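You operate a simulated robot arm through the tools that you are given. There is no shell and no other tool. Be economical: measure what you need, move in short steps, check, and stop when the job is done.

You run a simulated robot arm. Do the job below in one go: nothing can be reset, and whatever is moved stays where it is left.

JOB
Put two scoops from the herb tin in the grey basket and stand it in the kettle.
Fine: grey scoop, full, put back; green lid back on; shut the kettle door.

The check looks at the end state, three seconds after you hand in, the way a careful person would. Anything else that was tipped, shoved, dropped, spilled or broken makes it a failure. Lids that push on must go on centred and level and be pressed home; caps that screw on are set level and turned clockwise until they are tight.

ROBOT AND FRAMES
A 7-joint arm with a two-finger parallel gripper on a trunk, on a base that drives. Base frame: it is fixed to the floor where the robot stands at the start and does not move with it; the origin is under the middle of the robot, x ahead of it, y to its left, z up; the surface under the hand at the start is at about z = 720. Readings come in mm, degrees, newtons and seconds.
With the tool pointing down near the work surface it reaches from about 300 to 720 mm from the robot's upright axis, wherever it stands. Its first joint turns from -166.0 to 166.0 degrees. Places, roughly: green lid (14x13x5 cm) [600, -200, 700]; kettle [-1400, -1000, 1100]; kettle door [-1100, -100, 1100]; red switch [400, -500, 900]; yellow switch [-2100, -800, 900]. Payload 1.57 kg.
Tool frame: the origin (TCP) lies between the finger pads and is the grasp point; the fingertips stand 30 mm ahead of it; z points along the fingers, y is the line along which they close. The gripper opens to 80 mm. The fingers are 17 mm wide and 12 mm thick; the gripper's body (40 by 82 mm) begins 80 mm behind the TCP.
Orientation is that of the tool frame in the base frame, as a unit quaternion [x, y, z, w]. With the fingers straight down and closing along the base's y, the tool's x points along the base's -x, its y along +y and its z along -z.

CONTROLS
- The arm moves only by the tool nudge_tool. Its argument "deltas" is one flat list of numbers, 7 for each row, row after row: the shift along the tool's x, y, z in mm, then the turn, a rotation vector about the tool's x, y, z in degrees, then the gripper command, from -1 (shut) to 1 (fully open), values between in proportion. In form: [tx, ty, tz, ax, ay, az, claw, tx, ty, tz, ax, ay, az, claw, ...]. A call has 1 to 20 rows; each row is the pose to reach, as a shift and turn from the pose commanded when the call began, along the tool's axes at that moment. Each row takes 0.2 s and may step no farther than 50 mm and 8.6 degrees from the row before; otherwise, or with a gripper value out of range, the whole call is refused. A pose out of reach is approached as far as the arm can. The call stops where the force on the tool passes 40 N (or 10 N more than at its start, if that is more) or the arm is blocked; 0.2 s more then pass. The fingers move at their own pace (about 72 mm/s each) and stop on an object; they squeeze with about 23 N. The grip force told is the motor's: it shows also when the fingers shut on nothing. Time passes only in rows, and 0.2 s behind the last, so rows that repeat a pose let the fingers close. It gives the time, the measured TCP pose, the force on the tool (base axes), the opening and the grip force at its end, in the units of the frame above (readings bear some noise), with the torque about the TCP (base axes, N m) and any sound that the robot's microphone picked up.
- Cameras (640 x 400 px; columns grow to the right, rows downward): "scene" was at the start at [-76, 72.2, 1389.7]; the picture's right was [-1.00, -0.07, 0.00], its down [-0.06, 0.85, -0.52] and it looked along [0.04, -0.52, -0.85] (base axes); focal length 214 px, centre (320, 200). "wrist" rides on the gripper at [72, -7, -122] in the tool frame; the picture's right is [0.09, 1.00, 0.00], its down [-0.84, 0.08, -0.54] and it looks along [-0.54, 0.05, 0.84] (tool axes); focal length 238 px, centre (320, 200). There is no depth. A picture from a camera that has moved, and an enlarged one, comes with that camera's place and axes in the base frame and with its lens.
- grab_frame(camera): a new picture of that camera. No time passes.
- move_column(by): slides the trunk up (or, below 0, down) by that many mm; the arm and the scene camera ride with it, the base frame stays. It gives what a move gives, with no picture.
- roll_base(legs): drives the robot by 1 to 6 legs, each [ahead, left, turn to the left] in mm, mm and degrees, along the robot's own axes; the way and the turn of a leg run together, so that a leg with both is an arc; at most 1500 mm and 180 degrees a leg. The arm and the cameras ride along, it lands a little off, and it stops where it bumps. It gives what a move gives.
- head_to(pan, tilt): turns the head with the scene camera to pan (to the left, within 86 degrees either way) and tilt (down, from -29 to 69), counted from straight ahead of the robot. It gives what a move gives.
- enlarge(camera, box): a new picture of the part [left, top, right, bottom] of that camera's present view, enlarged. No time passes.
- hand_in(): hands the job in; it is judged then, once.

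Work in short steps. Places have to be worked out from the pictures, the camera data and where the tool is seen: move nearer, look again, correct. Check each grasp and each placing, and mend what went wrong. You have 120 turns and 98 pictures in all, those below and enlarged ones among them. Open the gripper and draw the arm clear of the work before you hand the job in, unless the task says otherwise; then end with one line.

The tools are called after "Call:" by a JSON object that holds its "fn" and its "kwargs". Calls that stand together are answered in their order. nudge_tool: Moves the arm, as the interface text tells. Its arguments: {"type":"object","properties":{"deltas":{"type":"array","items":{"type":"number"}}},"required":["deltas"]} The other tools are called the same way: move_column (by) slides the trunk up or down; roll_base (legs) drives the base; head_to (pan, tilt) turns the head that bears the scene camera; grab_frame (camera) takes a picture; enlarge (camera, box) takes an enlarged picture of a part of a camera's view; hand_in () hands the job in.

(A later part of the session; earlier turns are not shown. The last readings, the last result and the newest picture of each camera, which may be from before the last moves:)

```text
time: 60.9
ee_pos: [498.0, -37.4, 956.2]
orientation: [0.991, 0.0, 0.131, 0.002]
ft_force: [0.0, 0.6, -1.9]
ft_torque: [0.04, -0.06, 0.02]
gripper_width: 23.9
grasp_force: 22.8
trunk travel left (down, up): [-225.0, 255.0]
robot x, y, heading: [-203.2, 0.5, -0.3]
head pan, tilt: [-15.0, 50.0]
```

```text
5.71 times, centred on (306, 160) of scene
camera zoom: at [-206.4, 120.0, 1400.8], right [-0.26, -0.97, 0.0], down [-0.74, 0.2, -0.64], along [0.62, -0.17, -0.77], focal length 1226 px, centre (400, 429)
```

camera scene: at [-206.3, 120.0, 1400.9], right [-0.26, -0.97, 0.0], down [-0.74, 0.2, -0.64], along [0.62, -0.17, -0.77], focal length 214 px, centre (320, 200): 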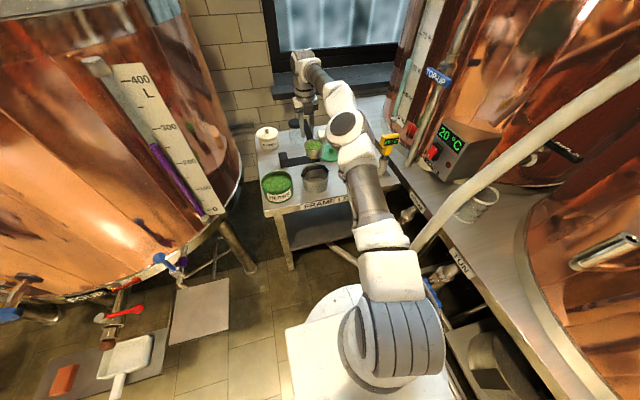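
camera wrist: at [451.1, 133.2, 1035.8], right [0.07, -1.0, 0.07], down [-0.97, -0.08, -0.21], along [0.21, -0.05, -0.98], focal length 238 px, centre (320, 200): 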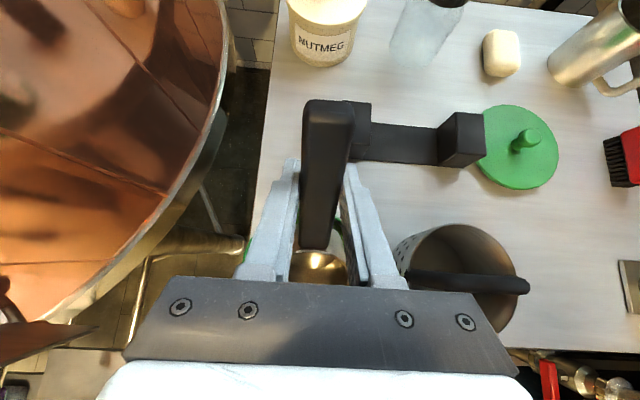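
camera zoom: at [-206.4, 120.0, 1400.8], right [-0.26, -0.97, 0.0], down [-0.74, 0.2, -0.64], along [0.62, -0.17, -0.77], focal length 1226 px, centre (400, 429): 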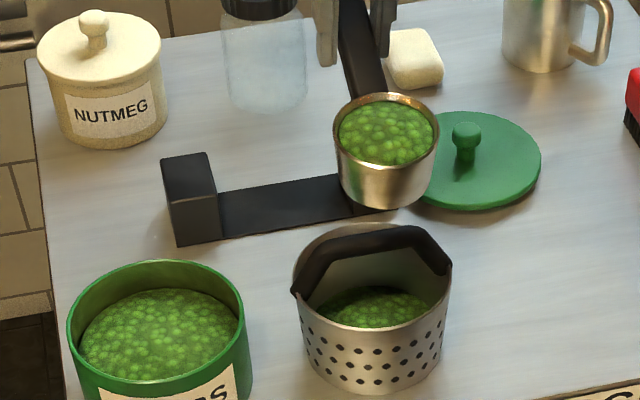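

Same pose as before; pour the second scoop along the identical path.

Call:
{"fn": "nudge_tool", "kwargs": {"deltas": [4, 0, 3, 0, 2, 0, -1, 8.75, 0, 6, 0, 5, 0, -1, 16.9, 0, 10.2, 0, 10, 0, -1, 12.2, 0, 0.7, 0, 17, 0, -1, 3.2, 0, -12.1, 0, 25, 0, -1, -3.5, 0, -18, 0, 30, 0, -1]}}

Call:
{"fn": "nudge_tool", "kwargs": {"deltas": [-3.5, 0, -9.2, 0, 5, 0, -1, -7.8, 0, -17.7, 0, 10, 0, -1, -12, 0, -26.2, 0, 15, 0, -1, -19.1, 0, -38.9, 0, 22, 0, -1, -27.6, 0, -51.6, 0, 29, 0, -1, -35.4, 0, -62.2, 0, 35, 0, -1, -45.2, 0, -70.7, 0, 41, 0, -1, -53.7, 0, -79.2, 0, 47, 0, -1, -64.3, 0, -87, 0, 53, 0, -1, -75.6, 0, -92.6, 0, 59, 0, -1, -87, 0, -98.3, 0, 65, 0, -1, -99, 0, -101.8, 0, 71, 0, -1, -111.7, 0, -103.2, 0, 77, 0, -1, -125.1, 0, -105.3, 0, 83, 0, -1, -125.1, 0, -105.3, 0, 83, 0, -1, -125.1, 0, -105.3, 0, 83, 0, -1, -125.1, 0, -105.3, 0, 83, 0, -1]}}

Call:
{"fn": "enlarge", "kwargs": {"camera": "scene", "box": [250, 125, 362, 195]}}

```text
time: 62.3
ee_pos: [489.0, -37.1, 973.0]
orientation: [0.923, 0.001, 0.384, 0.0]
ft_force: [0.0, -0.6, -0.8]
ft_torque: [0.03, -0.05, -0.03]
gripper_width: 23.3
grasp_force: 23.6
trunk travel left (down, up): [-225.0, 255.0]
robot x, y, heading: [-203.8, 0.3, 0.1]
head pan, tilt: [-15.0, 50.0]
```

```text
time: 65.9
ee_pos: [327.4, -38.1, 957.5]
orientation: [0.439, 0.0, 0.898, 0.001]
ft_force: [-0.2, -0.3, -1.2]
ft_torque: [0.01, 0.08, -0.02]
gripper_width: 23.5
grasp_force: 23.0
trunk travel left (down, up): [-225.0, 255.0]
robot x, y, heading: [-203.3, 0.8, -0.1]
head pan, tilt: [-15.0, 50.0]
```

```text
5.71 times, centred on (306, 160) of scene
camera zoom: at [-206.4, 120.0, 1400.8], right [-0.26, -0.97, 0.0], down [-0.74, 0.2, -0.64], along [0.62, -0.17, -0.77], focal length 1226 px, centre (400, 429)
```

zoom: 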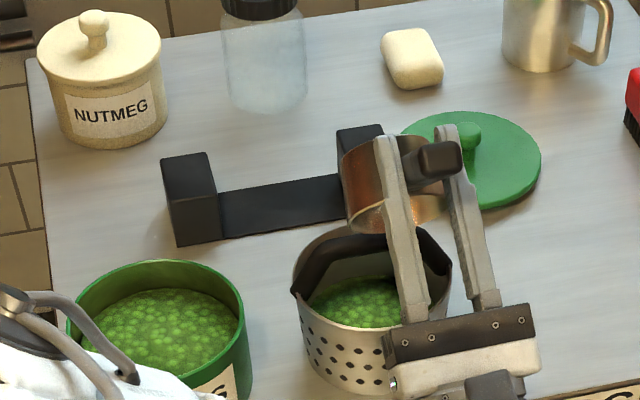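

Second scoop delivered. Reverse to level, then drive ahead 80 mm.

Call:
{"fn": "nudge_tool", "kwargs": {"deltas": [0, 0, 17.8, 0, -8, 0, -1, -2.1, 0, 35.2, 0, -16, 0, -1, -6.6, 0, 50.7, 0, -24, 0, -1, -13.3, 0, 65.8, 0, -32, 0, -1, -22.2, 0, 80.4, 0, -40, 0, -1, -31.9, 0, 94.4, 0, -48, 0, -1, -44.7, 0, 105.9, 0, -56, 0, -1, -58.4, 0, 116.9, 0, -64, 0, -1, -71.5, 0, 125.6, 0, -72, 0, -1, -84.1, 0, 133.6, 0, -80, 0, -1, -92.5, 0, 134.6, 0, -88, 0, -1, -95.7, 0, 132.1, 0, -96, 0, -1, -97.6, 0, 128.1, 0, -104, 0, -1, -97.3, 0, 124.5, 0, -112, 0, -1, -95.8, 0, 119.3, 0, -120, 0, -1, -93.5, 0, 114.8, 0, -128, 0, -1, -93.5, 0, 74.8, 0, -128, 0, -1]}}

Call:
{"fn": "roll_base", "kwargs": {"legs": [[80, 0, 0]]}}

```text
time: 69.5
ee_pos: [443.1, -35.4, 931.4]
orientation: [1.0, 0.0, 0.0, 0.0]
ft_force: [0.3, -0.3, -1.5]
ft_torque: [0.01, -0.13, 0.0]
gripper_width: 23.4
grasp_force: 23.6
trunk travel left (down, up): [-225.0, 255.0]
robot x, y, heading: [-200.0, -0.2, -0.1]
head pan, tilt: [-15.0, 50.0]
```

```text
time: 70.7
ee_pos: [521.7, -37.2, 930.5]
orientation: [1.0, 0.0, 0.0, 0.002]
ft_force: [-0.2, 0.7, -0.9]
ft_torque: [0.02, -0.18, 0.01]
gripper_width: 23.2
grasp_force: 22.9
trunk travel left (down, up): [-225.0, 255.0]
robot x, y, heading: [-121.7, 0.8, -0.1]
head pan, tilt: [-15.0, 50.0]
```

Raise and yaw the scoop back 180°, heading toward its home spot.

Call:
{"fn": "nudge_tool", "kwargs": {"deltas": [0, 0, -35, 0, 0, 0, -1, 0, 0, -70, 0, 0, 8.5, -1, -4, 4, -70, 0, 0, 17, -1, -8, 8, -70, 0, 0, 25.5, -1, -13, 13, -70, 0, 0, 34, -1, -18, 18, -70, 0, 0, 42.5, -1, -23, 23, -70, 0, 0, 51, -1, -28, 28, -70, 0, 0, 59.5, -1, -33, 33, -70, 0, 0, 68, -1, -38, 38, -70, 0, 0, 76.5, -1, -43, 43, -70, 0, 0, 85, -1, -48, 48, -70, 0, 0, 93.5, -1, -53, 53, -70, 0, 0, 102, -1, -58, 58, -70, 0, 0, 110.5, -1, -63, 63, -70, 0, 0, 119, -1, -68, 68, -70, 0, 0, 127.5, -1, -73, 73, -70, 0, 0, 136, -1, -78, 78, -70, 0, 0, 144.5, -1, -83, 83, -70, 0, 0, 153, -1]}}

Call:
{"fn": "nudge_tool", "kwargs": {"deltas": [0, 0, 0, 0, 0, 8, -1, 0, 0, 0, 0, 0, 16, -1, 0, 0, 0, 0, 0, 24, -1, 0, 0, 0, 0, 0, 27, -1, 0, 0, 0, 0, 0, 27, -1]}}

Call:
{"fn": "enlarge", "kwargs": {"camera": "scene", "box": [230, 120, 422, 240]}}

```text
time: 74.7
ee_pos: [438.3, -120.1, 1000.7]
orientation: [-0.232, 0.973, -0.001, 0.001]
ft_force: [-0.9, -0.1, -0.8]
ft_torque: [-0.04, 0.09, -0.02]
gripper_width: 23.6
grasp_force: 22.8
trunk travel left (down, up): [-225.0, 255.0]
robot x, y, heading: [-119.9, 3.5, 0.3]
head pan, tilt: [-15.0, 50.0]
```

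```text
time: 75.9
ee_pos: [440.6, -121.3, 1000.6]
orientation: [0.0, 1.0, -0.001, 0.0]
ft_force: [0.0, -0.9, -1.6]
ft_torque: [0.0, 0.1, 0.01]
gripper_width: 23.4
grasp_force: 23.1
trunk travel left (down, up): [-225.0, 255.0]
robot x, y, heading: [-121.5, 3.8, -0.0]
head pan, tilt: [-15.0, 50.0]
```

```text
3.33 times, centred on (326, 180) of scene
camera zoom: at [-126.8, 120.1, 1400.8], right [-0.26, -0.97, 0.0], down [-0.74, 0.2, -0.64], along [0.62, -0.17, -0.77], focal length 715 px, centre (300, 267)
```

zoom: 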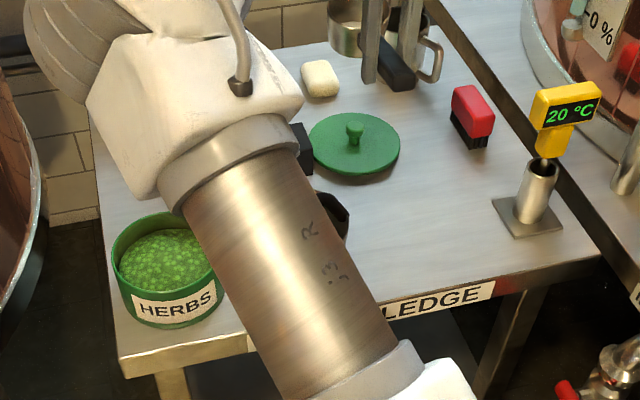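

Go above the scoop's home spot and lower it to its original height.

Call:
{"fn": "nudge_tool", "kwargs": {"deltas": [20, -29, 0, 0, 0, 0, -1, 40, -58, 0, 0, 0, 0, -1, 40, -58, 45, 0, 0, 0, -1, 40, -58, 90, 0, 0, 0, -1, 40, -58, 135, 0, 0, 0, -1, 40, -58, 180, 0, 0, 0, -1, 40, -58, 215, 0, 0, 0, -1, 40, -58, 228, 0, 0, 0, -1, 40, -58, 232, 0, 0, 0, -1, 40, -58, 234, 0, 0, 0, -1]}}

Call:
{"fn": "grab_frame", "kwargs": {"camera": "wrist"}}

```text
time: 78.1
ee_pos: [400.1, -178.0, 767.7]
orientation: [0.0, 1.0, -0.001, 0.001]
ft_force: [-1.9, 0.4, 10.2]
ft_torque: [0.08, -0.46, 0.03]
gripper_width: 23.5
grasp_force: 23.1
trunk travel left (down, up): [-225.0, 255.0]
robot x, y, heading: [-122.2, -2.2, 0.0]
head pan, tilt: [-15.0, 50.0]
```

```text
64 pictures are left
camera wrist: at [328.3, -185.0, 889.8], right [-0.09, 1.0, 0.0], down [0.84, 0.08, 0.54], along [0.54, 0.05, -0.84], focal length 238 px, centre (320, 200)
```

wrist: 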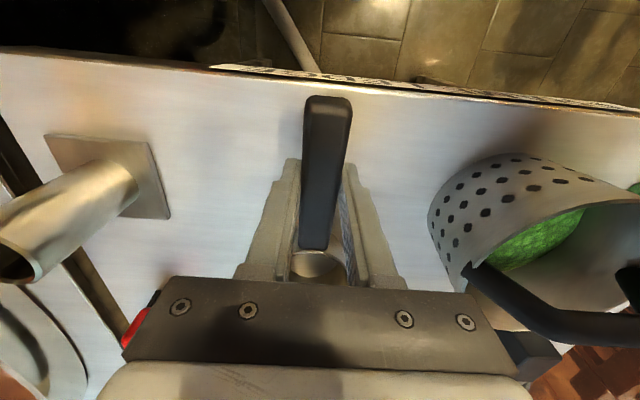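

Contact with the table (10 N). Open and rise straight up.

Call:
{"fn": "nudge_tool", "kwargs": {"deltas": [0, 0, 0, 0, 0, 0, 0, 0, 0, 0, 0, 0, 0, 0.3, 0, 0, -20, 0, 0, 0, 0.3, 0, 0, -60, 0, 0, 0, 0.3, 0, 0, -105, 0, 0, 0, 0.3, 0, 0, -150, 0, 0, 0, 0.3]}}

Call:
{"fn": "grab_frame", "kwargs": {"camera": "wrist"}}

```text
time: 79.5
ee_pos: [398.3, -178.2, 917.0]
orientation: [-0.001, 1.0, -0.001, -0.002]
ft_force: [-0.4, 0.8, 0.0]
ft_torque: [-0.02, 0.02, -0.01]
gripper_width: 51.9
grasp_force: 0.1
trunk travel left (down, up): [-225.0, 255.0]
robot x, y, heading: [-120.4, -1.5, -0.2]
head pan, tilt: [-15.0, 50.0]
```

```text
63 pictures are left
camera wrist: at [327.0, -184.3, 1038.4], right [-0.09, 1.0, 0.0], down [0.84, 0.08, 0.54], along [0.54, 0.05, -0.84], focal length 238 px, centre (320, 200)
```

wrist: 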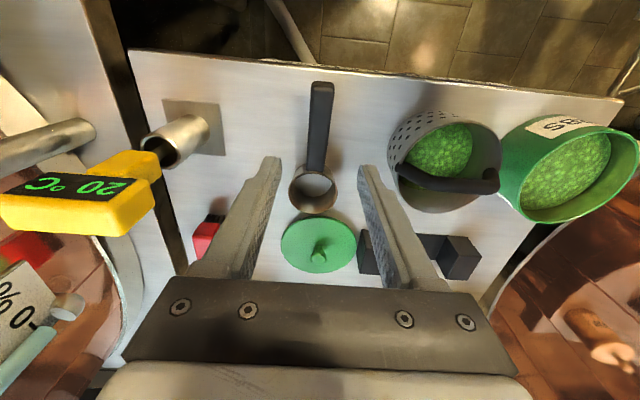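

Scoop is back. Drive ahead 120 mm to reach the lid and look with the wrist camera.

Call:
{"fn": "roll_base", "kwargs": {"legs": [[120, 0, 0]]}}

Call:
{"fn": "nudge_tool", "kwargs": {"deltas": [-40, 10, -10, 0, 0, 0, 0.3, -75, 17, -10, 0, 0, 0, 0.3]}}

Call:
{"fn": "grab_frame", "kwargs": {"camera": "wrist"}}

```text
time: 81.0
ee_pos: [517.3, -176.5, 916.7]
orientation: [0.0, 1.0, -0.001, 0.001]
ft_force: [-0.2, 1.1, 0.3]
ft_torque: [0.0, 0.01, 0.06]
gripper_width: 51.7
grasp_force: 0.1
trunk travel left (down, up): [-225.0, 255.0]
robot x, y, heading: [-1.0, -0.7, -0.0]
head pan, tilt: [-15.0, 50.0]
```

```text
time: 81.5
ee_pos: [594.1, -159.6, 927.0]
orientation: [0.0, 1.0, -0.001, 0.0]
ft_force: [-0.2, -0.4, -0.4]
ft_torque: [0.02, -0.06, 0.02]
gripper_width: 52.2
grasp_force: 0.1
trunk travel left (down, up): [-225.0, 255.0]
robot x, y, heading: [-2.6, -0.8, 0.2]
head pan, tilt: [-15.0, 50.0]
```

```text
62 pictures are left
camera wrist: at [522.6, -166.2, 1048.8], right [-0.09, 1.0, 0.0], down [0.84, 0.08, 0.54], along [0.54, 0.05, -0.84], focal length 238 px, centre (320, 200)
```

wrist: 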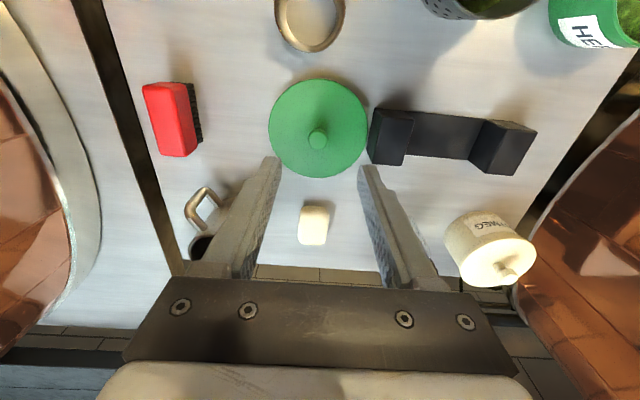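

Lid knob is at ≈(616,-161), disc radius ≈66. Descend with fingertips just above the lid plate and look before closing.

Call:
{"fn": "nudge_tool", "kwargs": {"deltas": [-22, -1.5, 45, 0, 0, 0, 0.3, -22, -1.5, 90, 0, 0, 0, 0.3, -22, -1.5, 130, 0, 0, 0, 0.3, -22, -1.5, 150, 0, 0, 0, 0.3]}}

Call:
{"fn": "enlarge", "kwargs": {"camera": "wrist", "box": [200, 80, 440, 280]}}

Call:
{"fn": "enlarge", "kwargs": {"camera": "scene", "box": [280, 60, 440, 160]}}

```text
refused: row 1 steps farther than a row can; nothing moved
```

```text
2.00 times, centred on (320, 180) of wrist
camera zoom: at [522.6, -166.2, 1048.8], right [-0.09, 1.0, 0.0], down [0.84, 0.08, 0.54], along [0.54, 0.05, -0.84], focal length 477 px, centre (320, 240)
```

zoom: 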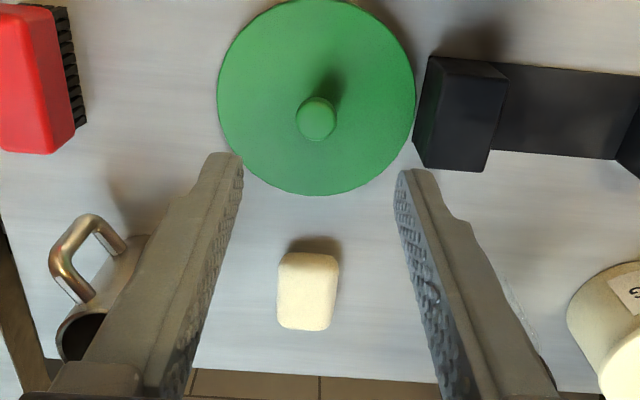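

```text
4.00 times, centred on (360, 110) of scene
camera zoom: at [-7.5, 120.1, 1400.8], right [-0.26, -0.97, 0.0], down [-0.74, 0.2, -0.64], along [0.62, -0.17, -0.77], focal length 858 px, centre (160, 560)
```

zoom: 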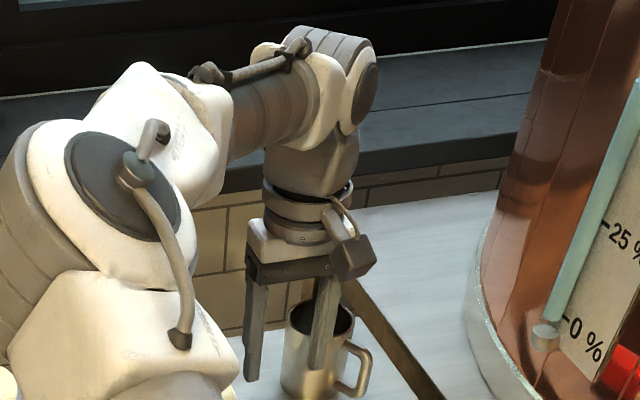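

Step was too long; repeat with shorter rows.

Call:
{"fn": "nudge_tool", "kwargs": {"deltas": [-12, -1, 35, 0, 0, 0, 0.3, -22, -1.5, 75, 0, 0, 0, 0.3, -22, -1.5, 115, 0, 0, 0, 0.3, -22, -1.5, 140, 0, 0, 0, 0.3, -22, -1.5, 150, 0, 0, 0, 0.3]}}

Call:
{"fn": "grab_frame", "kwargs": {"camera": "wrist"}}

```text
time: 82.8
ee_pos: [615.1, -164.2, 776.1]
orientation: [0.0, 1.0, -0.001, 0.0]
ft_force: [0.9, -0.4, 0.6]
ft_torque: [0.03, 0.0, 0.01]
gripper_width: 52.0
grasp_force: 0.0
trunk travel left (down, up): [-225.0, 255.0]
robot x, y, heading: [-5.1, 1.2, 0.0]
head pan, tilt: [-15.0, 50.0]
```

```text
59 pictures are left
camera wrist: at [543.7, -168.9, 897.6], right [-0.09, 1.0, 0.0], down [0.84, 0.08, 0.54], along [0.54, 0.05, -0.84], focal length 238 px, centre (320, 200)
```

wrist: 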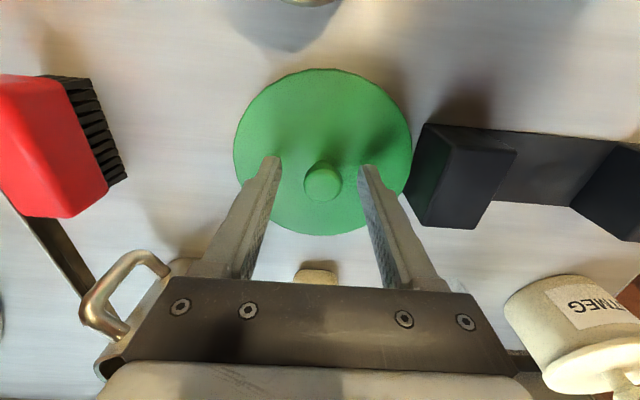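

Fingers straddle the knob. Lower 8 mm more, then close.

Call:
{"fn": "nudge_tool", "kwargs": {"deltas": [1.5, 1.5, 4, 0, 0, 0, 0.3, 1.5, 1.5, 8, 0, 0, 0, 0.3, 1.5, 1.5, 8, 0, 0, 0, -1, 1.5, 1.5, 8, 0, 0, 0, -1, 1.5, 1.5, 8, 0, 0, 0, -1]}}

Call:
{"fn": "nudge_tool", "kwargs": {"deltas": [0, 0, -15, 0, 0, 0, -1, 0, 0, -45, 0, 0, 0, -1, 0, 0, -90, 0, 0, 0, -1, 0, 0, -135, 0, 0, 0, -1]}}

Call:
{"fn": "grab_frame", "kwargs": {"camera": "wrist"}}

```text
time: 84.0
ee_pos: [613.3, -160.5, 769.2]
orientation: [-0.001, 1.0, -0.001, 0.0]
ft_force: [0.2, 0.8, 0.6]
ft_torque: [0.04, 0.08, -0.02]
gripper_width: 22.4
grasp_force: 23.3
trunk travel left (down, up): [-225.0, 255.0]
robot x, y, heading: [-3.0, -2.3, -0.0]
head pan, tilt: [-15.0, 50.0]
```

```text
time: 85.0
ee_pos: [613.0, -160.2, 902.9]
orientation: [-0.001, 1.0, -0.001, -0.001]
ft_force: [-0.2, -0.1, -0.4]
ft_torque: [0.03, 0.01, 0.01]
gripper_width: 22.6
grasp_force: 22.7
trunk travel left (down, up): [-225.0, 255.0]
robot x, y, heading: [-2.0, -0.9, 0.2]
head pan, tilt: [-15.0, 50.0]
```

```text
58 pictures are left
camera wrist: at [542.5, -166.8, 1024.7], right [-0.09, 1.0, 0.0], down [0.84, 0.08, 0.54], along [0.54, 0.05, -0.84], focal length 238 px, centre (320, 200)
```

wrist: 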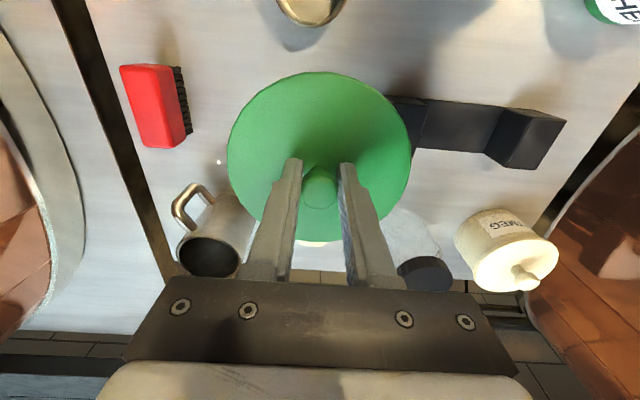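

Lid held by its knob. Carry it (raised) to hover above the tin and compare both in view.

Call:
{"fn": "nudge_tool", "kwargs": {"deltas": [0, 0, -40, 0, 0, 0, -1, 20, 40, -50, 0, 0, 0, -1, 40, 80, -50, 0, 0, 0, -1, 65, 115, -50, 0, 0, 0, -1, 90, 155, -50, 0, 0, 0, -1, 115, 195, -50, 0, 0, 0, -1, 140, 230, -50, 0, 0, 0, -1, 165, 265, -50, 0, 0, 0, -1, 188, 283, -50, 0, 0, 0, -1, 188, 283, -10, 0, 0, 0, -1]}}

Call:
{"fn": "head_to", "kwargs": {"pan": 0, "tilt": 62}}

Call:
{"fn": "grab_frame", "kwargs": {"camera": "scene"}}

Call:
{"fn": "grab_frame", "kwargs": {"camera": "wrist"}}

```text
time: 87.2
ee_pos: [426.0, 122.1, 913.9]
orientation: [0.0, 1.0, -0.002, 0.001]
ft_force: [-1.3, 0.2, -0.9]
ft_torque: [-0.01, 0.03, -0.02]
gripper_width: 22.8
grasp_force: 23.0
trunk travel left (down, up): [-225.0, 255.0]
robot x, y, heading: [-2.4, -2.8, 0.1]
head pan, tilt: [-15.0, 50.0]
```

```text
time: 87.9
ee_pos: [426.1, 123.4, 913.7]
orientation: [0.0, 1.0, -0.001, 0.0]
ft_force: [-0.2, 0.7, -0.5]
ft_torque: [-0.02, -0.02, 0.03]
gripper_width: 22.5
grasp_force: 23.3
trunk travel left (down, up): [-225.0, 255.0]
robot x, y, heading: [-4.6, 1.7, 0.1]
head pan, tilt: [0.0, 62.0]
```

```text
57 pictures are left
camera scene: at [-17.4, 140.0, 1386.0], right [0.0, -1.0, 0.0], down [-0.88, 0.0, -0.47], along [0.47, 0.0, -0.88], focal length 214 px, centre (320, 200)
```

scene: 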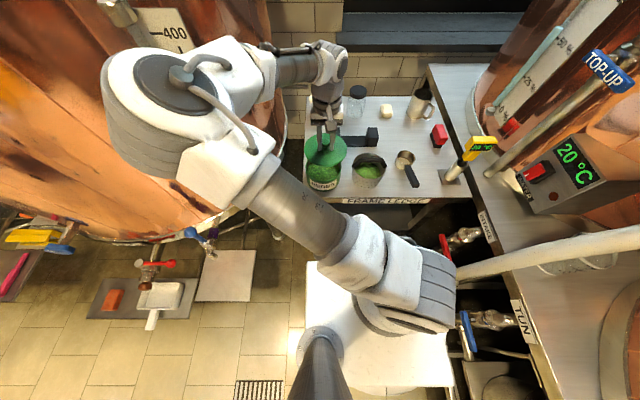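

```text
56 pictures are left
camera wrist: at [355.3, 116.4, 1034.7], right [-0.09, 1.0, 0.0], down [0.84, 0.08, 0.54], along [0.54, 0.05, -0.84], focal length 238 px, centre (320, 200)
```

wrist: 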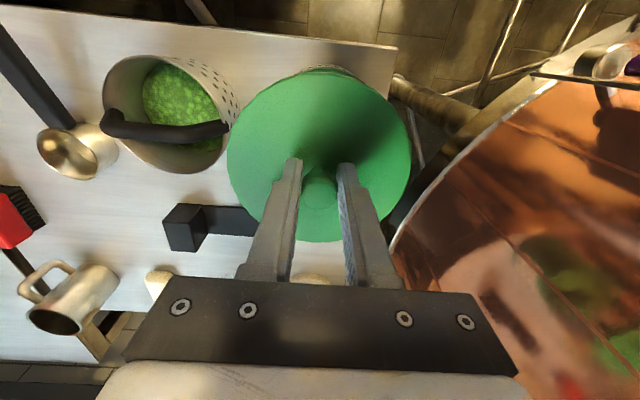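

Enlarge the scene view of lid and tin.

Call:
{"fn": "enlarge", "kwargs": {"camera": "scene", "box": [280, 120, 376, 200]}}

```text
5.00 times, centred on (328, 160) of scene
camera zoom: at [-17.4, 140.0, 1386.0], right [0.0, -1.0, 0.0], down [-0.88, 0.0, -0.47], along [0.47, 0.0, -0.88], focal length 1072 px, centre (280, 400)
```

zoom: 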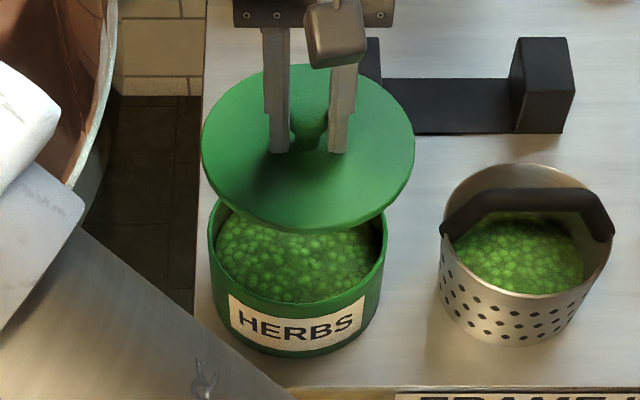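

Lateral: tin centre y≈128, lid at y≈123. For x I zoom in on the tin rim.

Call:
{"fn": "enlarge", "kwargs": {"camera": "scene", "box": [316, 156, 364, 196]}}

```text
10.00 times, centred on (340, 176) of scene
camera zoom: at [-17.4, 140.0, 1386.0], right [0.0, -1.0, 0.0], down [-0.88, 0.0, -0.47], along [0.47, 0.0, -0.88], focal length 2145 px, centre (120, 440)
```

zoom: 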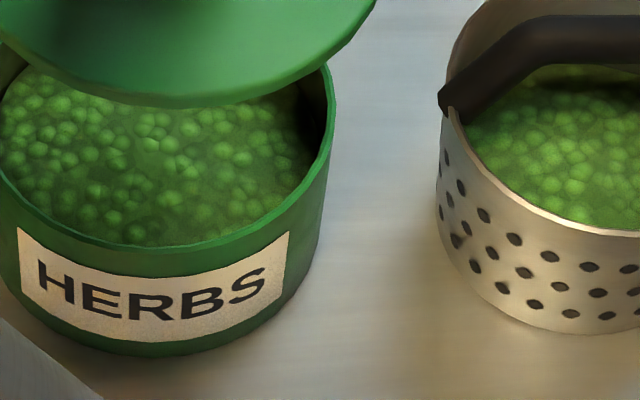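

Tin centre estimated ≈(436,128). I shift +5 x, +5 y and lower to ~10 mm above the rim for a direct comparison.

Call:
{"fn": "nudge_tool", "kwargs": {"deltas": [-2, 2, 20, 0, 0, 0, -1, -5, 5, 45, 0, 0, 0, -1, -5, 5, 67, 0, 0, 0, -1, -5, 5, 67, 0, 0, 0, -1]}}

Call:
{"fn": "enlarge", "kwargs": {"camera": "scene", "box": [290, 140, 354, 193]}}

Call:
{"fn": "enlarge", "kwargs": {"camera": "wrist", "box": [200, 40, 440, 240]}}

```text
time: 88.9
ee_pos: [430.4, 127.4, 845.3]
orientation: [-0.001, 1.0, -0.001, 0.0]
ft_force: [0.8, 0.2, -0.3]
ft_torque: [-0.01, 0.01, -0.03]
gripper_width: 22.6
grasp_force: 23.3
trunk travel left (down, up): [-225.0, 255.0]
robot x, y, heading: [-2.5, -0.2, 0.1]
head pan, tilt: [0.0, 62.0]
```

```text
7.55 times, centred on (322, 166) of scene
camera zoom: at [-17.4, 140.0, 1386.0], right [0.0, -1.0, 0.0], down [-0.88, 0.0, -0.47], along [0.47, 0.0, -0.88], focal length 1619 px, centre (305, 453)
```

zoom: 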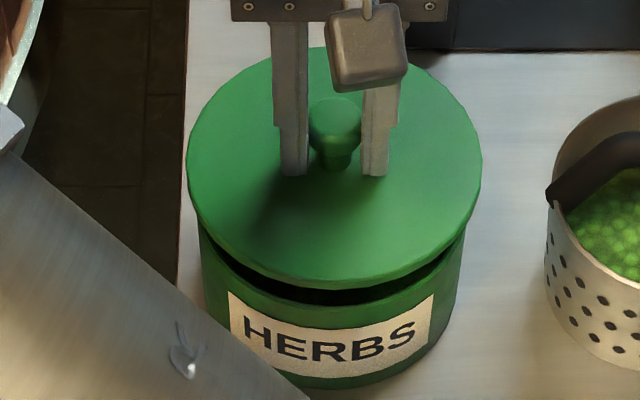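

```text
2.00 times, centred on (320, 140) of wrist
camera zoom: at [359.4, 120.9, 967.1], right [-0.09, 1.0, 0.0], down [0.84, 0.08, 0.54], along [0.54, 0.05, -0.84], focal length 477 px, centre (320, 320)
```

zoom: 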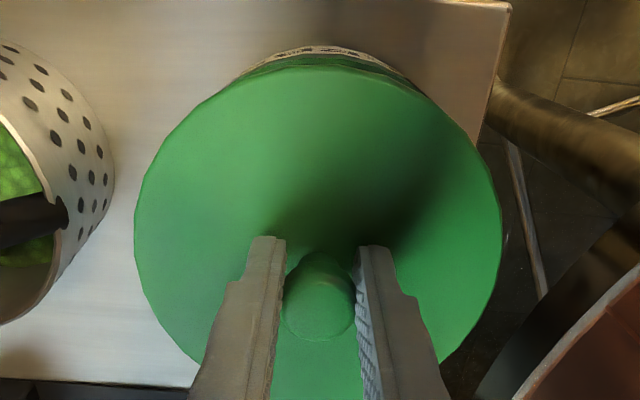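

Both cameras agree the lid is ~6 mm too far in +x, y is aligned. Shift −6 in x and lower to ~2–3 mm above the rim.

Call:
{"fn": "nudge_tool", "kwargs": {"deltas": [3, 0, 0, 0, 0, 0, -1, 6, 0, 0, 0, 0, 0, -1, 6, 0, 6, 0, 0, 0, -1, 6, 0, 6, 0, 0, 0, -1]}}

Call:
{"fn": "enlarge", "kwargs": {"camera": "scene", "box": [290, 140, 354, 193]}}

Call:
{"fn": "enlarge", "kwargs": {"camera": "wrist", "box": [240, 40, 400, 140]}}

```text
time: 89.9
ee_pos: [424.3, 126.7, 840.2]
orientation: [0.001, 1.0, 0.0, 0.0]
ft_force: [0.2, 0.2, -1.2]
ft_torque: [-0.02, 0.0, 0.0]
gripper_width: 22.6
grasp_force: 23.3
trunk travel left (down, up): [-225.0, 255.0]
robot x, y, heading: [1.8, -3.0, 0.1]
head pan, tilt: [0.0, 62.0]
```

```text
7.55 times, centred on (322, 166) of scene
camera zoom: at [-17.4, 140.0, 1386.0], right [0.0, -1.0, 0.0], down [-0.88, 0.0, -0.47], along [0.47, 0.0, -0.88], focal length 1619 px, centre (305, 453)
```

zoom: 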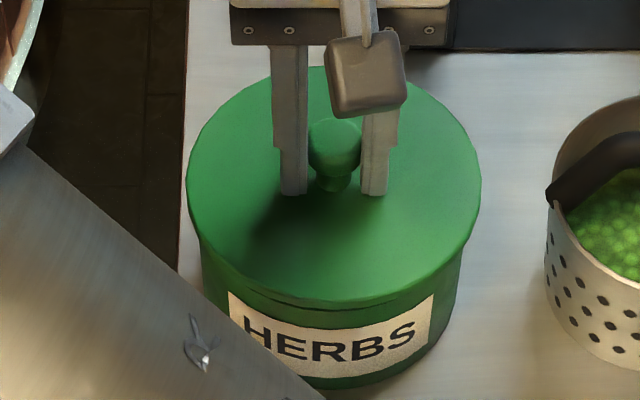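

```text
4.00 times, centred on (320, 90) of wrist
camera zoom: at [353.0, 120.9, 961.5], right [-0.09, 1.0, 0.0], down [0.84, 0.08, 0.54], along [0.54, 0.05, -0.84], focal length 953 px, centre (320, 640)
```

zoom: 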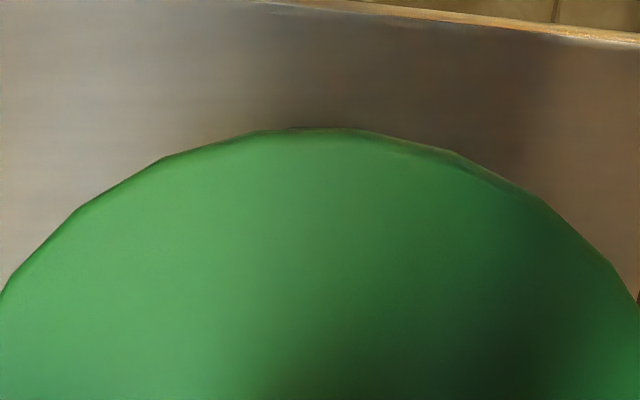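

Alignment looks good. Lower gently and watch the force.

Call:
{"fn": "nudge_tool", "kwargs": {"deltas": [0, 0, 2, 0, 0, 0, -1, 0, 0, 4, 0, 0, 0, -1, 0, 0, 6, 0, 0, 0, -1, 0, 0, 8, 0, 0, 0, -1]}}

Call:
{"fn": "enlarge", "kwargs": {"camera": "scene", "box": [290, 140, 354, 193]}}

```text
time: 90.9
ee_pos: [424.8, 127.0, 832.1]
orientation: [0.0, 1.0, -0.001, 0.0]
ft_force: [1.2, 0.1, -1.1]
ft_torque: [-0.01, 0.0, 0.01]
gripper_width: 22.6
grasp_force: 23.1
trunk travel left (down, up): [-225.0, 255.0]
robot x, y, heading: [-1.7, 3.2, 0.1]
head pan, tilt: [0.0, 62.0]
```

```text
7.55 times, centred on (322, 166) of scene
camera zoom: at [-17.4, 140.0, 1386.0], right [0.0, -1.0, 0.0], down [-0.88, 0.0, -0.47], along [0.47, 0.0, -0.88], focal length 1619 px, centre (305, 453)
```

zoom: 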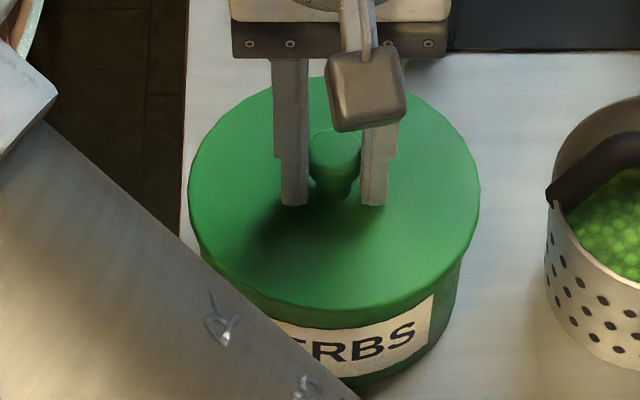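

No force yet; keep lowering.

Call:
{"fn": "nudge_tool", "kwargs": {"deltas": [0, 0, 2, 0, 0, 0, -1, 0, 0, 4, 0, 0, 0, -1, 0, 0, 6, 0, 0, 0, -1, 0, 0, 8, 0, 0, 0, -1]}}

```text
time: 91.9
ee_pos: [424.1, 127.2, 825.1]
orientation: [0.0, 1.0, 0.0, 0.002]
ft_force: [-1.0, 1.0, 24.0]
ft_torque: [0.04, 0.15, -0.07]
gripper_width: 22.9
grasp_force: 23.2
trunk travel left (down, up): [-225.0, 255.0]
robot x, y, heading: [-2.2, -1.8, -0.1]
head pan, tilt: [0.0, 62.0]
```

24 N contact at z 825. Press further and look.

Call:
{"fn": "nudge_tool", "kwargs": {"deltas": [0, 0, 1.5, 0, 0, 0, -1, 0, 0, 3, 0, 0, 0, -1, 0, 0, 4.5, 0, 0, 0, -1, 0, 0, 6, 0, 0, 0, -1]}}

Call:
{"fn": "enlarge", "kwargs": {"camera": "scene", "box": [290, 140, 354, 193]}}

```text
time: 92.4
ee_pos: [424.5, 127.1, 826.0]
orientation: [0.0, 1.0, 0.001, 0.004]
ft_force: [-3.8, -0.5, 22.0]
ft_torque: [-0.15, 0.79, -0.06]
gripper_width: 22.9
grasp_force: 23.2
trunk travel left (down, up): [-225.0, 255.0]
robot x, y, heading: [-5.2, 3.4, -0.2]
head pan, tilt: [0.0, 62.0]
stopped in row 2: the force on the tool passed its limit at 43 N (the readings are from after the stop); the commanded pose is now the measured one
```

```text
7.55 times, centred on (322, 166) of scene
camera zoom: at [-19.0, 139.7, 1385.9], right [0.0, -1.0, 0.0], down [-0.88, 0.0, -0.47], along [0.47, 0.0, -0.88], focal length 1619 px, centre (305, 453)
```

zoom: 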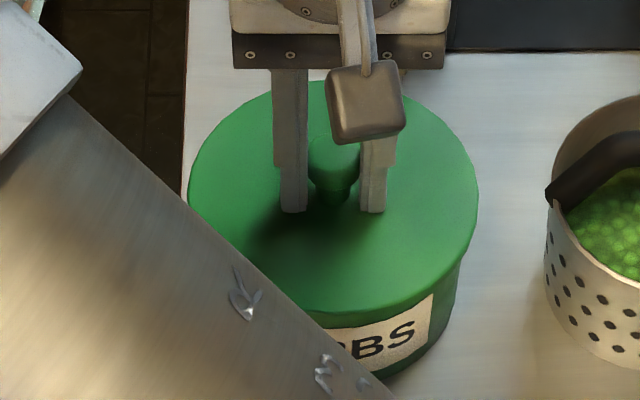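

43 N reached with the reaction slightly on the near side. Zoom in at the lid edge to see whether it is seated.

Call:
{"fn": "enlarge", "kwargs": {"camera": "scene", "box": [322, 160, 346, 180]}}

Call:
{"fn": "grab_frame", "kwargs": {"camera": "wrist"}}

```text
16.00 times, centred on (334, 170) of scene
camera zoom: at [-19.0, 139.7, 1385.9], right [0.0, -1.0, 0.0], down [-0.88, 0.0, -0.47], along [0.47, 0.0, -0.88], focal length 3432 px, centre (96, 680)
```

zoom: 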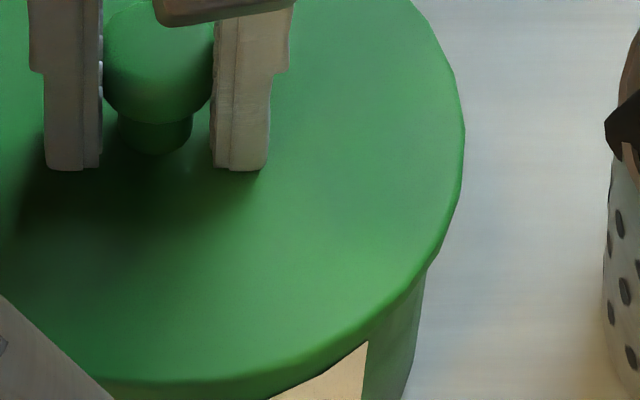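

```text
46 pictures are left
camera wrist: at [353.0, 120.5, 947.0], right [-0.09, 1.0, 0.0], down [0.83, 0.08, 0.55], along [0.54, 0.05, -0.84], focal length 238 px, centre (320, 200)
```

wrist: 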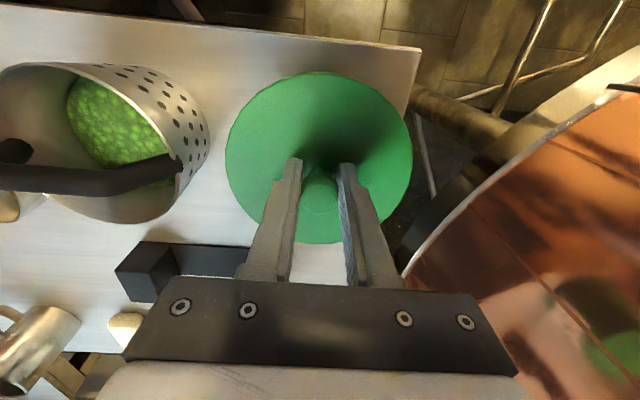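

The lid skirt overlaps the tin and reaction was central at first contact: it seems seated. Release, rise, close the fingers, and inspect.

Call:
{"fn": "nudge_tool", "kwargs": {"deltas": [0, 0, 0, 0, 0, 0, 0, 0, 0, 0, 0, 0, 0, 0.3, 0, 0, -20, 0, 0, 0, 0.3, 0, 0, -50, 0, 0, 0, 0.3, 0, 0, -80, 0, 0, 0, -1, 0, 0, -80, 0, 0, 0, -1]}}

Call:
{"fn": "enlarge", "kwargs": {"camera": "scene", "box": [290, 140, 354, 193]}}

```text
time: 93.8
ee_pos: [424.5, 128.7, 905.2]
orientation: [0.0, 1.0, 0.0, 0.002]
ft_force: [0.8, -0.9, 0.0]
ft_torque: [-0.01, 0.01, 0.01]
gripper_width: 0.2
grasp_force: 18.3
trunk travel left (down, up): [-225.0, 255.0]
robot x, y, heading: [1.3, -2.1, 0.2]
head pan, tilt: [0.0, 62.0]
```

```text
7.55 times, centred on (322, 166) of scene
camera zoom: at [-17.5, 140.0, 1386.0], right [0.0, -1.0, 0.0], down [-0.88, 0.0, -0.47], along [0.47, 0.0, -0.88], focal length 1619 px, centre (305, 453)
```

zoom: 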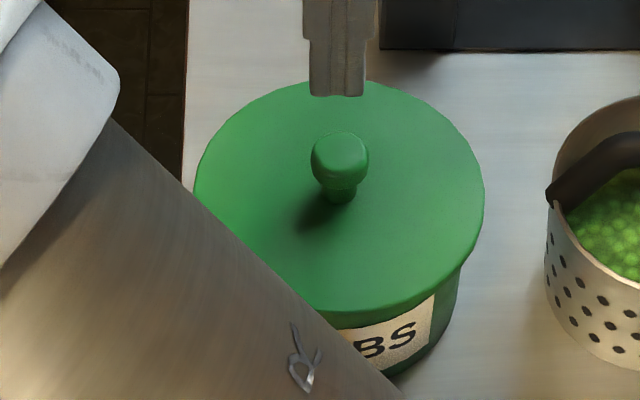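

To inspect the lid without the arm in view, I move over toward the basket (needed next anyway) with a 90° yaw.

Call:
{"fn": "nudge_tool", "kwargs": {"deltas": [0, 0, -30, 0, 0, 0, -1, 0, -20, -50, 0, 0, 8.5, -1, 0, -40, -50, 0, 0, 17, -1, 0, -60, -50, 0, 0, 25.5, 0, 0, -80, -50, 0, 0, 34, 0.3, 0, -100, -50, 0, 0, 42.5, 0.3, 0, -120, -50, 0, 0, 51, 0.3, 0, -140, -50, 0, 0, 59.5, 0.3, -5, -158, -50, 0, 0, 68, 0.3, -10, -158, -50, 0, 0, 76.5, 0.3, -10, -158, -50, 0, 0, 85, 0.3, -10, -158, -50, 0, 0, 90, 0.3]}}

Call:
{"fn": "grab_frame", "kwargs": {"camera": "scene"}}

Call:
{"fn": "grab_frame", "kwargs": {"camera": "wrist"}}

```text
time: 96.4
ee_pos: [320.9, -112.0, 956.9]
orientation: [0.704, 0.71, 0.004, 0.001]
ft_force: [-0.6, 0.2, 0.8]
ft_torque: [-0.01, 0.0, 0.01]
gripper_width: 52.0
grasp_force: 0.0
out of reach, approached as far as the arm can: row 9, 10, 11, 12
trunk travel left (down, up): [-225.0, 255.0]
robot x, y, heading: [-2.1, -3.3, -0.2]
head pan, tilt: [0.0, 62.0]
```

```text
44 pictures are left
camera scene: at [-17.4, 140.1, 1386.0], right [0.0, -1.0, 0.0], down [-0.88, 0.0, -0.47], along [0.47, 0.0, -0.88], focal length 214 px, centre (320, 200)
```

scene: 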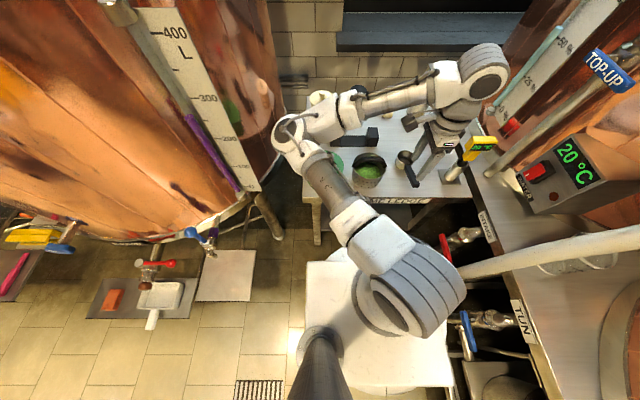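

```text
43 pictures are left
camera wrist: at [313.0, -40.6, 1078.3], right [0.99, 0.1, 0.01], down [0.08, -0.84, 0.54], along [0.06, -0.54, -0.84], focal length 238 px, centre (320, 200)
```

wrist: 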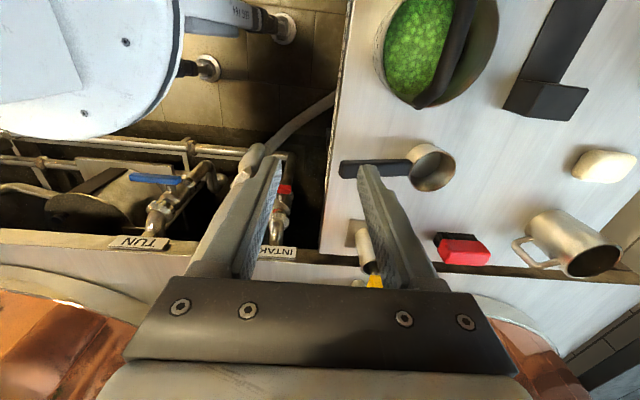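

That yaw direction folds the arm badly. I back the base 120 mm and rotate the other way.

Call:
{"fn": "roll_base", "kwargs": {"legs": [[-120, 0, 0]]}}

Call:
{"fn": "nudge_tool", "kwargs": {"deltas": [8, 15, -5, 0, 0, -8, 0.3, 16, 35, -10, 0, 0, -16, 0.3, 24, 55, -15, 0, 0, -24, 0.3, 32, 75, -20, 0, 0, -32, 0.3, 40, 95, -20, 0, 0, -40, 0.3, 48, 115, -20, 0, 0, -48, 0.3, 56, 135, -20, 0, 0, -56, 0.3, 64, 155, -20, 0, 0, -64, 0.3, 72, 175, -20, 0, 0, -72, 0.3, 80, 195, -20, 0, 0, -80, 0.3, 82, 215, -20, 0, 0, -88, 0.3, 82, 225, -20, 0, 0, -90, 0.3]}}

Call:
{"fn": "grab_frame", "kwargs": {"camera": "scene"}}

```text
time: 97.8
ee_pos: [202.7, -111.2, 956.7]
orientation: [0.703, 0.711, 0.003, 0.003]
ft_force: [0.5, 0.8, -0.8]
ft_torque: [-0.01, 0.02, -0.04]
gripper_width: 52.1
grasp_force: 0.1
trunk travel left (down, up): [-225.0, 255.0]
robot x, y, heading: [-119.8, 1.2, 0.3]
head pan, tilt: [0.0, 62.0]
```

```text
time: 100.4
ee_pos: [427.1, -27.4, 978.5]
orientation: [-0.006, 1.0, 0.001, 0.004]
ft_force: [0.1, 0.5, 0.1]
ft_torque: [0.01, 0.0, -0.02]
gripper_width: 52.1
grasp_force: 0.2
trunk travel left (down, up): [-225.0, 255.0]
robot x, y, heading: [-121.2, 0.8, -0.2]
head pan, tilt: [0.0, 62.0]
```

```text
42 pictures are left
camera scene: at [-135.8, 140.0, 1386.0], right [0.0, -1.0, 0.0], down [-0.88, 0.0, -0.47], along [0.47, 0.0, -0.88], focal length 214 px, centre (320, 200)
```

scene: 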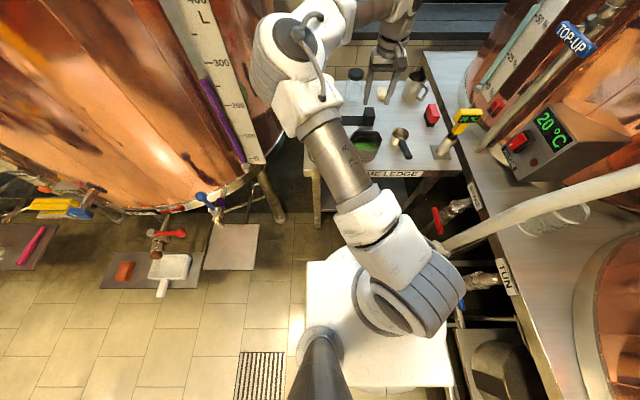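

Now a wrist view of lid and basket from here.

Call:
{"fn": "grab_frame", "kwargs": {"camera": "wrist"}}

```text
41 pictures are left
camera wrist: at [354.9, -35.8, 1099.8], right [-0.1, 0.99, 0.0], down [0.83, 0.09, 0.55], along [0.54, 0.06, -0.84], focal length 238 px, centre (320, 200)
```

wrist: 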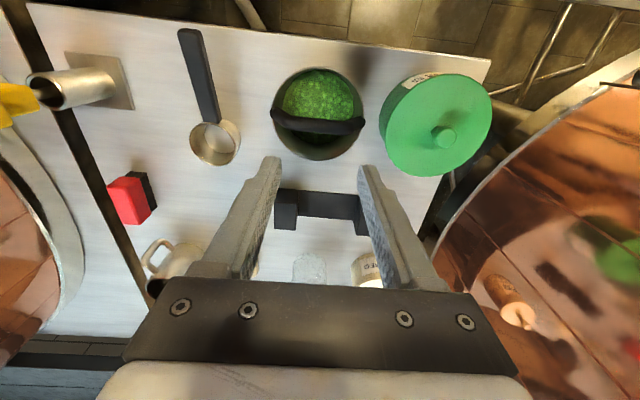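

Call:
{"fn": "enlarge", "kwargs": {"camera": "wrist", "box": [256, 50, 512, 190]}}

```text
2.50 times, centred on (384, 120) of wrist
camera zoom: at [354.9, -35.8, 1099.8], right [-0.1, 0.99, 0.0], down [0.83, 0.09, 0.55], along [0.54, 0.06, -0.84], focal length 596 px, centre (160, 400)
```

zoom: 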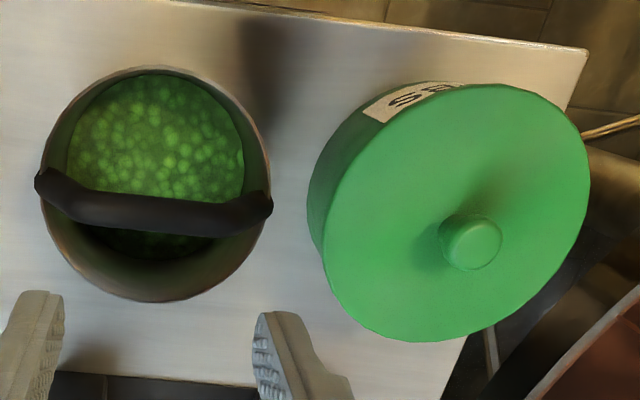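

Shift the arm to −y a bit to get a clean scene view of the lidded tin.

Call:
{"fn": "nudge_tool", "kwargs": {"deltas": [0, -45, 0, 0, 0, 0, 0.3, 0, -90, 0, 0, 0, 0, 0.3, 0, -130, 0, 0, 0, 0, 0.3]}}

Call:
{"fn": "enlarge", "kwargs": {"camera": "scene", "box": [290, 110, 386, 180]}}

```text
time: 101.2
ee_pos: [427.7, -157.6, 978.7]
orientation: [-0.005, 1.0, 0.0, 0.003]
ft_force: [-0.4, 0.5, 0.5]
ft_torque: [-0.01, 0.0, 0.01]
gripper_width: 52.1
grasp_force: 0.1
trunk travel left (down, up): [-225.0, 255.0]
robot x, y, heading: [-120.7, 0.6, -0.0]
head pan, tilt: [0.0, 62.0]
```

```text
5.71 times, centred on (338, 145) of scene
camera zoom: at [-135.9, 140.2, 1385.9], right [0.0, -1.0, 0.0], down [-0.88, 0.0, -0.47], along [0.47, 0.0, -0.88], focal length 1226 px, centre (217, 514)
```

zoom: 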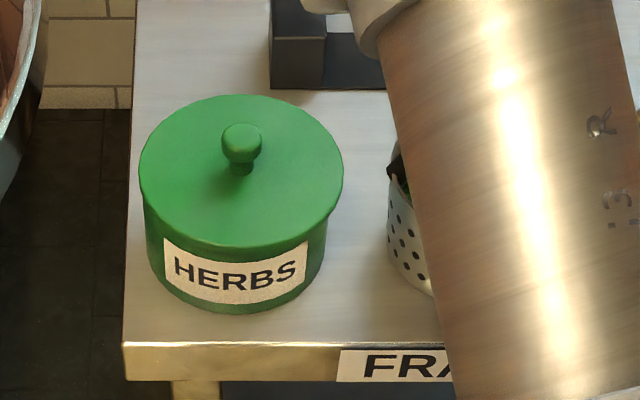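

The lid looks ~2–3 mm off toward −y and perhaps slightly tilted. Zoom more.

Call:
{"fn": "enlarge", "kwargs": {"camera": "scene", "box": [310, 122, 350, 167]}}

```text
8.89 times, centred on (330, 144) of scene
camera zoom: at [-135.9, 140.2, 1385.9], right [0.0, -1.0, 0.0], down [-0.88, 0.0, -0.47], along [0.47, 0.0, -0.88], focal length 1906 px, centre (231, 693)
```

zoom: 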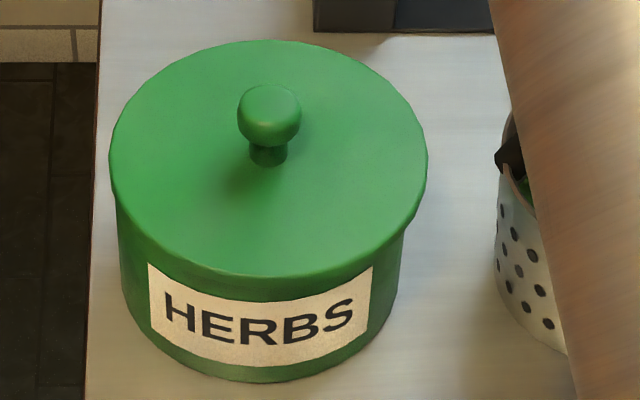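

Lid centre y≈124.7 vs tin ≈127.4: I re-grip the knob, lift a little and re-seat it centred.

Call:
{"fn": "nudge_tool", "kwargs": {"deltas": [0, 45, 0, 0, 0, 0, 0.3, 0, 90, 0, 0, 0, 0, 0.3, 0, 135, 0, 0, 0, 0, 0.3, 0, 180, 0, 0, 0, 0, 0.3, 0, 225, 0, 0, 0, 0, 0.3, 0, 265, 0, 0, 0, 0, 0.3, 0, 282.5, 0, 0, 0, 0, 0.3, 0, 282.5, 40, 0, 0, 0, 0.3, 0, 282.5, 80, 0, 0, 0, 0.3, 0, 282.5, 115, 0, 0, 0, 0.3]}}

Call:
{"fn": "grab_frame", "kwargs": {"camera": "wrist"}}

```text
time: 103.4
ee_pos: [425.3, 124.4, 863.6]
orientation: [-0.005, 1.0, 0.001, 0.004]
ft_force: [0.2, -0.1, 0.4]
ft_torque: [-0.03, 0.01, -0.01]
gripper_width: 51.9
grasp_force: 0.1
trunk travel left (down, up): [-225.0, 255.0]
robot x, y, heading: [-119.4, -3.0, -0.1]
head pan, tilt: [0.0, 62.0]
```

```text
37 pictures are left
camera wrist: at [353.7, 116.5, 984.4], right [-0.1, 0.99, 0.0], down [0.83, 0.08, 0.55], along [0.55, 0.06, -0.84], focal length 238 px, centre (320, 200)
```

wrist: 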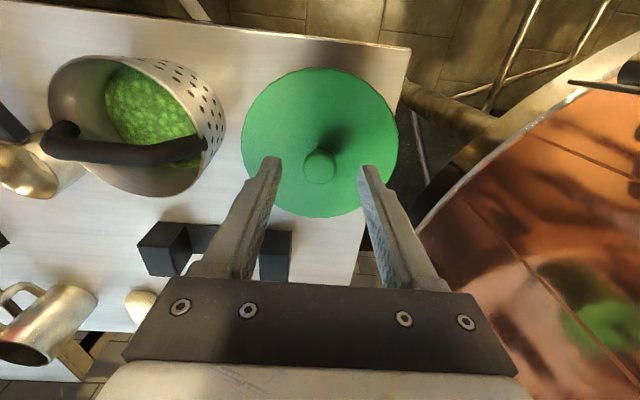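

Lower over the knob, grip, lift ~14 mm, and shift +2.7 mm in y.

Call:
{"fn": "nudge_tool", "kwargs": {"deltas": [0, 0, 20, 0, 0, 0, 0.3, 0, 0, 35, 0, 0, 0, 0.3, 0, 0, 37, 0, 0, 0, -1, 0, 0, 37, 0, 0, 0, -1, 0, 0, 37, 0, 0, 0, -1, 0, 0, 30, 0, 0, 0, -1, 0, 0, 22, 0, 0, 0, -1, 0, 2.7, 22, 0, 0, 0, -1, 0, 2.7, 22, 0, 0, 0, -1]}}

Call:
{"fn": "enlarge", "kwargs": {"camera": "scene", "box": [306, 117, 354, 167]}}

```text
time: 105.4
ee_pos: [426.5, 126.8, 841.7]
orientation: [-0.006, 1.0, 0.001, 0.003]
ft_force: [-0.2, -1.1, -1.1]
ft_torque: [-0.02, 0.02, 0.0]
gripper_width: 22.6
grasp_force: 22.6
trunk travel left (down, up): [-225.0, 255.0]
robot x, y, heading: [-118.9, -2.3, 0.2]
head pan, tilt: [0.0, 62.0]
```

```text
8.00 times, centred on (330, 142) of scene
camera zoom: at [-135.7, 140.0, 1386.0], right [0.0, -1.0, 0.0], down [-0.88, 0.0, -0.47], along [0.47, 0.0, -0.88], focal length 1716 px, centre (240, 664)
```

zoom: 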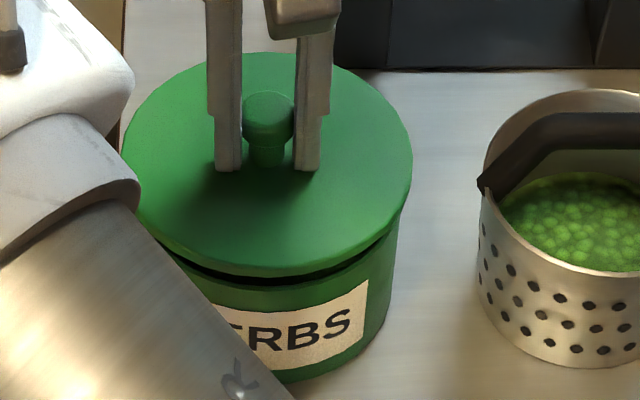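

Lid is centred now (y within 1 mm). Lower and press it home.

Call:
{"fn": "nudge_tool", "kwargs": {"deltas": [0.5, 0, 4, 0, 0, 0, -1, 0.8, 0, 8, 0, 0, 0, -1, 0.8, 0, 12, 0, 0, 0, -1, 0.8, 0, 14, 0, 0, 0, -1, 0.8, 0, 16, 0, 0, 0, -1, 0.8, 0, 18, 0, 0, 0, -1, 0.8, 0, 20, 0, 0, 0, -1, 0.8, 0, 22, 0, 0, 0, -1]}}

```text
time: 107.2
ee_pos: [426.4, 127.3, 825.7]
orientation: [-0.005, 1.0, 0.002, 0.008]
ft_force: [-2.5, 1.2, 18.7]
ft_torque: [-0.33, 0.81, -0.12]
gripper_width: 22.5
grasp_force: 22.9
trunk travel left (down, up): [-225.0, 255.0]
robot x, y, heading: [-121.0, 0.4, -0.1]
head pan, tilt: [0.0, 62.0]
stopped in row 8: the force on the tool passed its limit at 43 N (the readings are from after the stop); the commanded pose is now the measured one
```

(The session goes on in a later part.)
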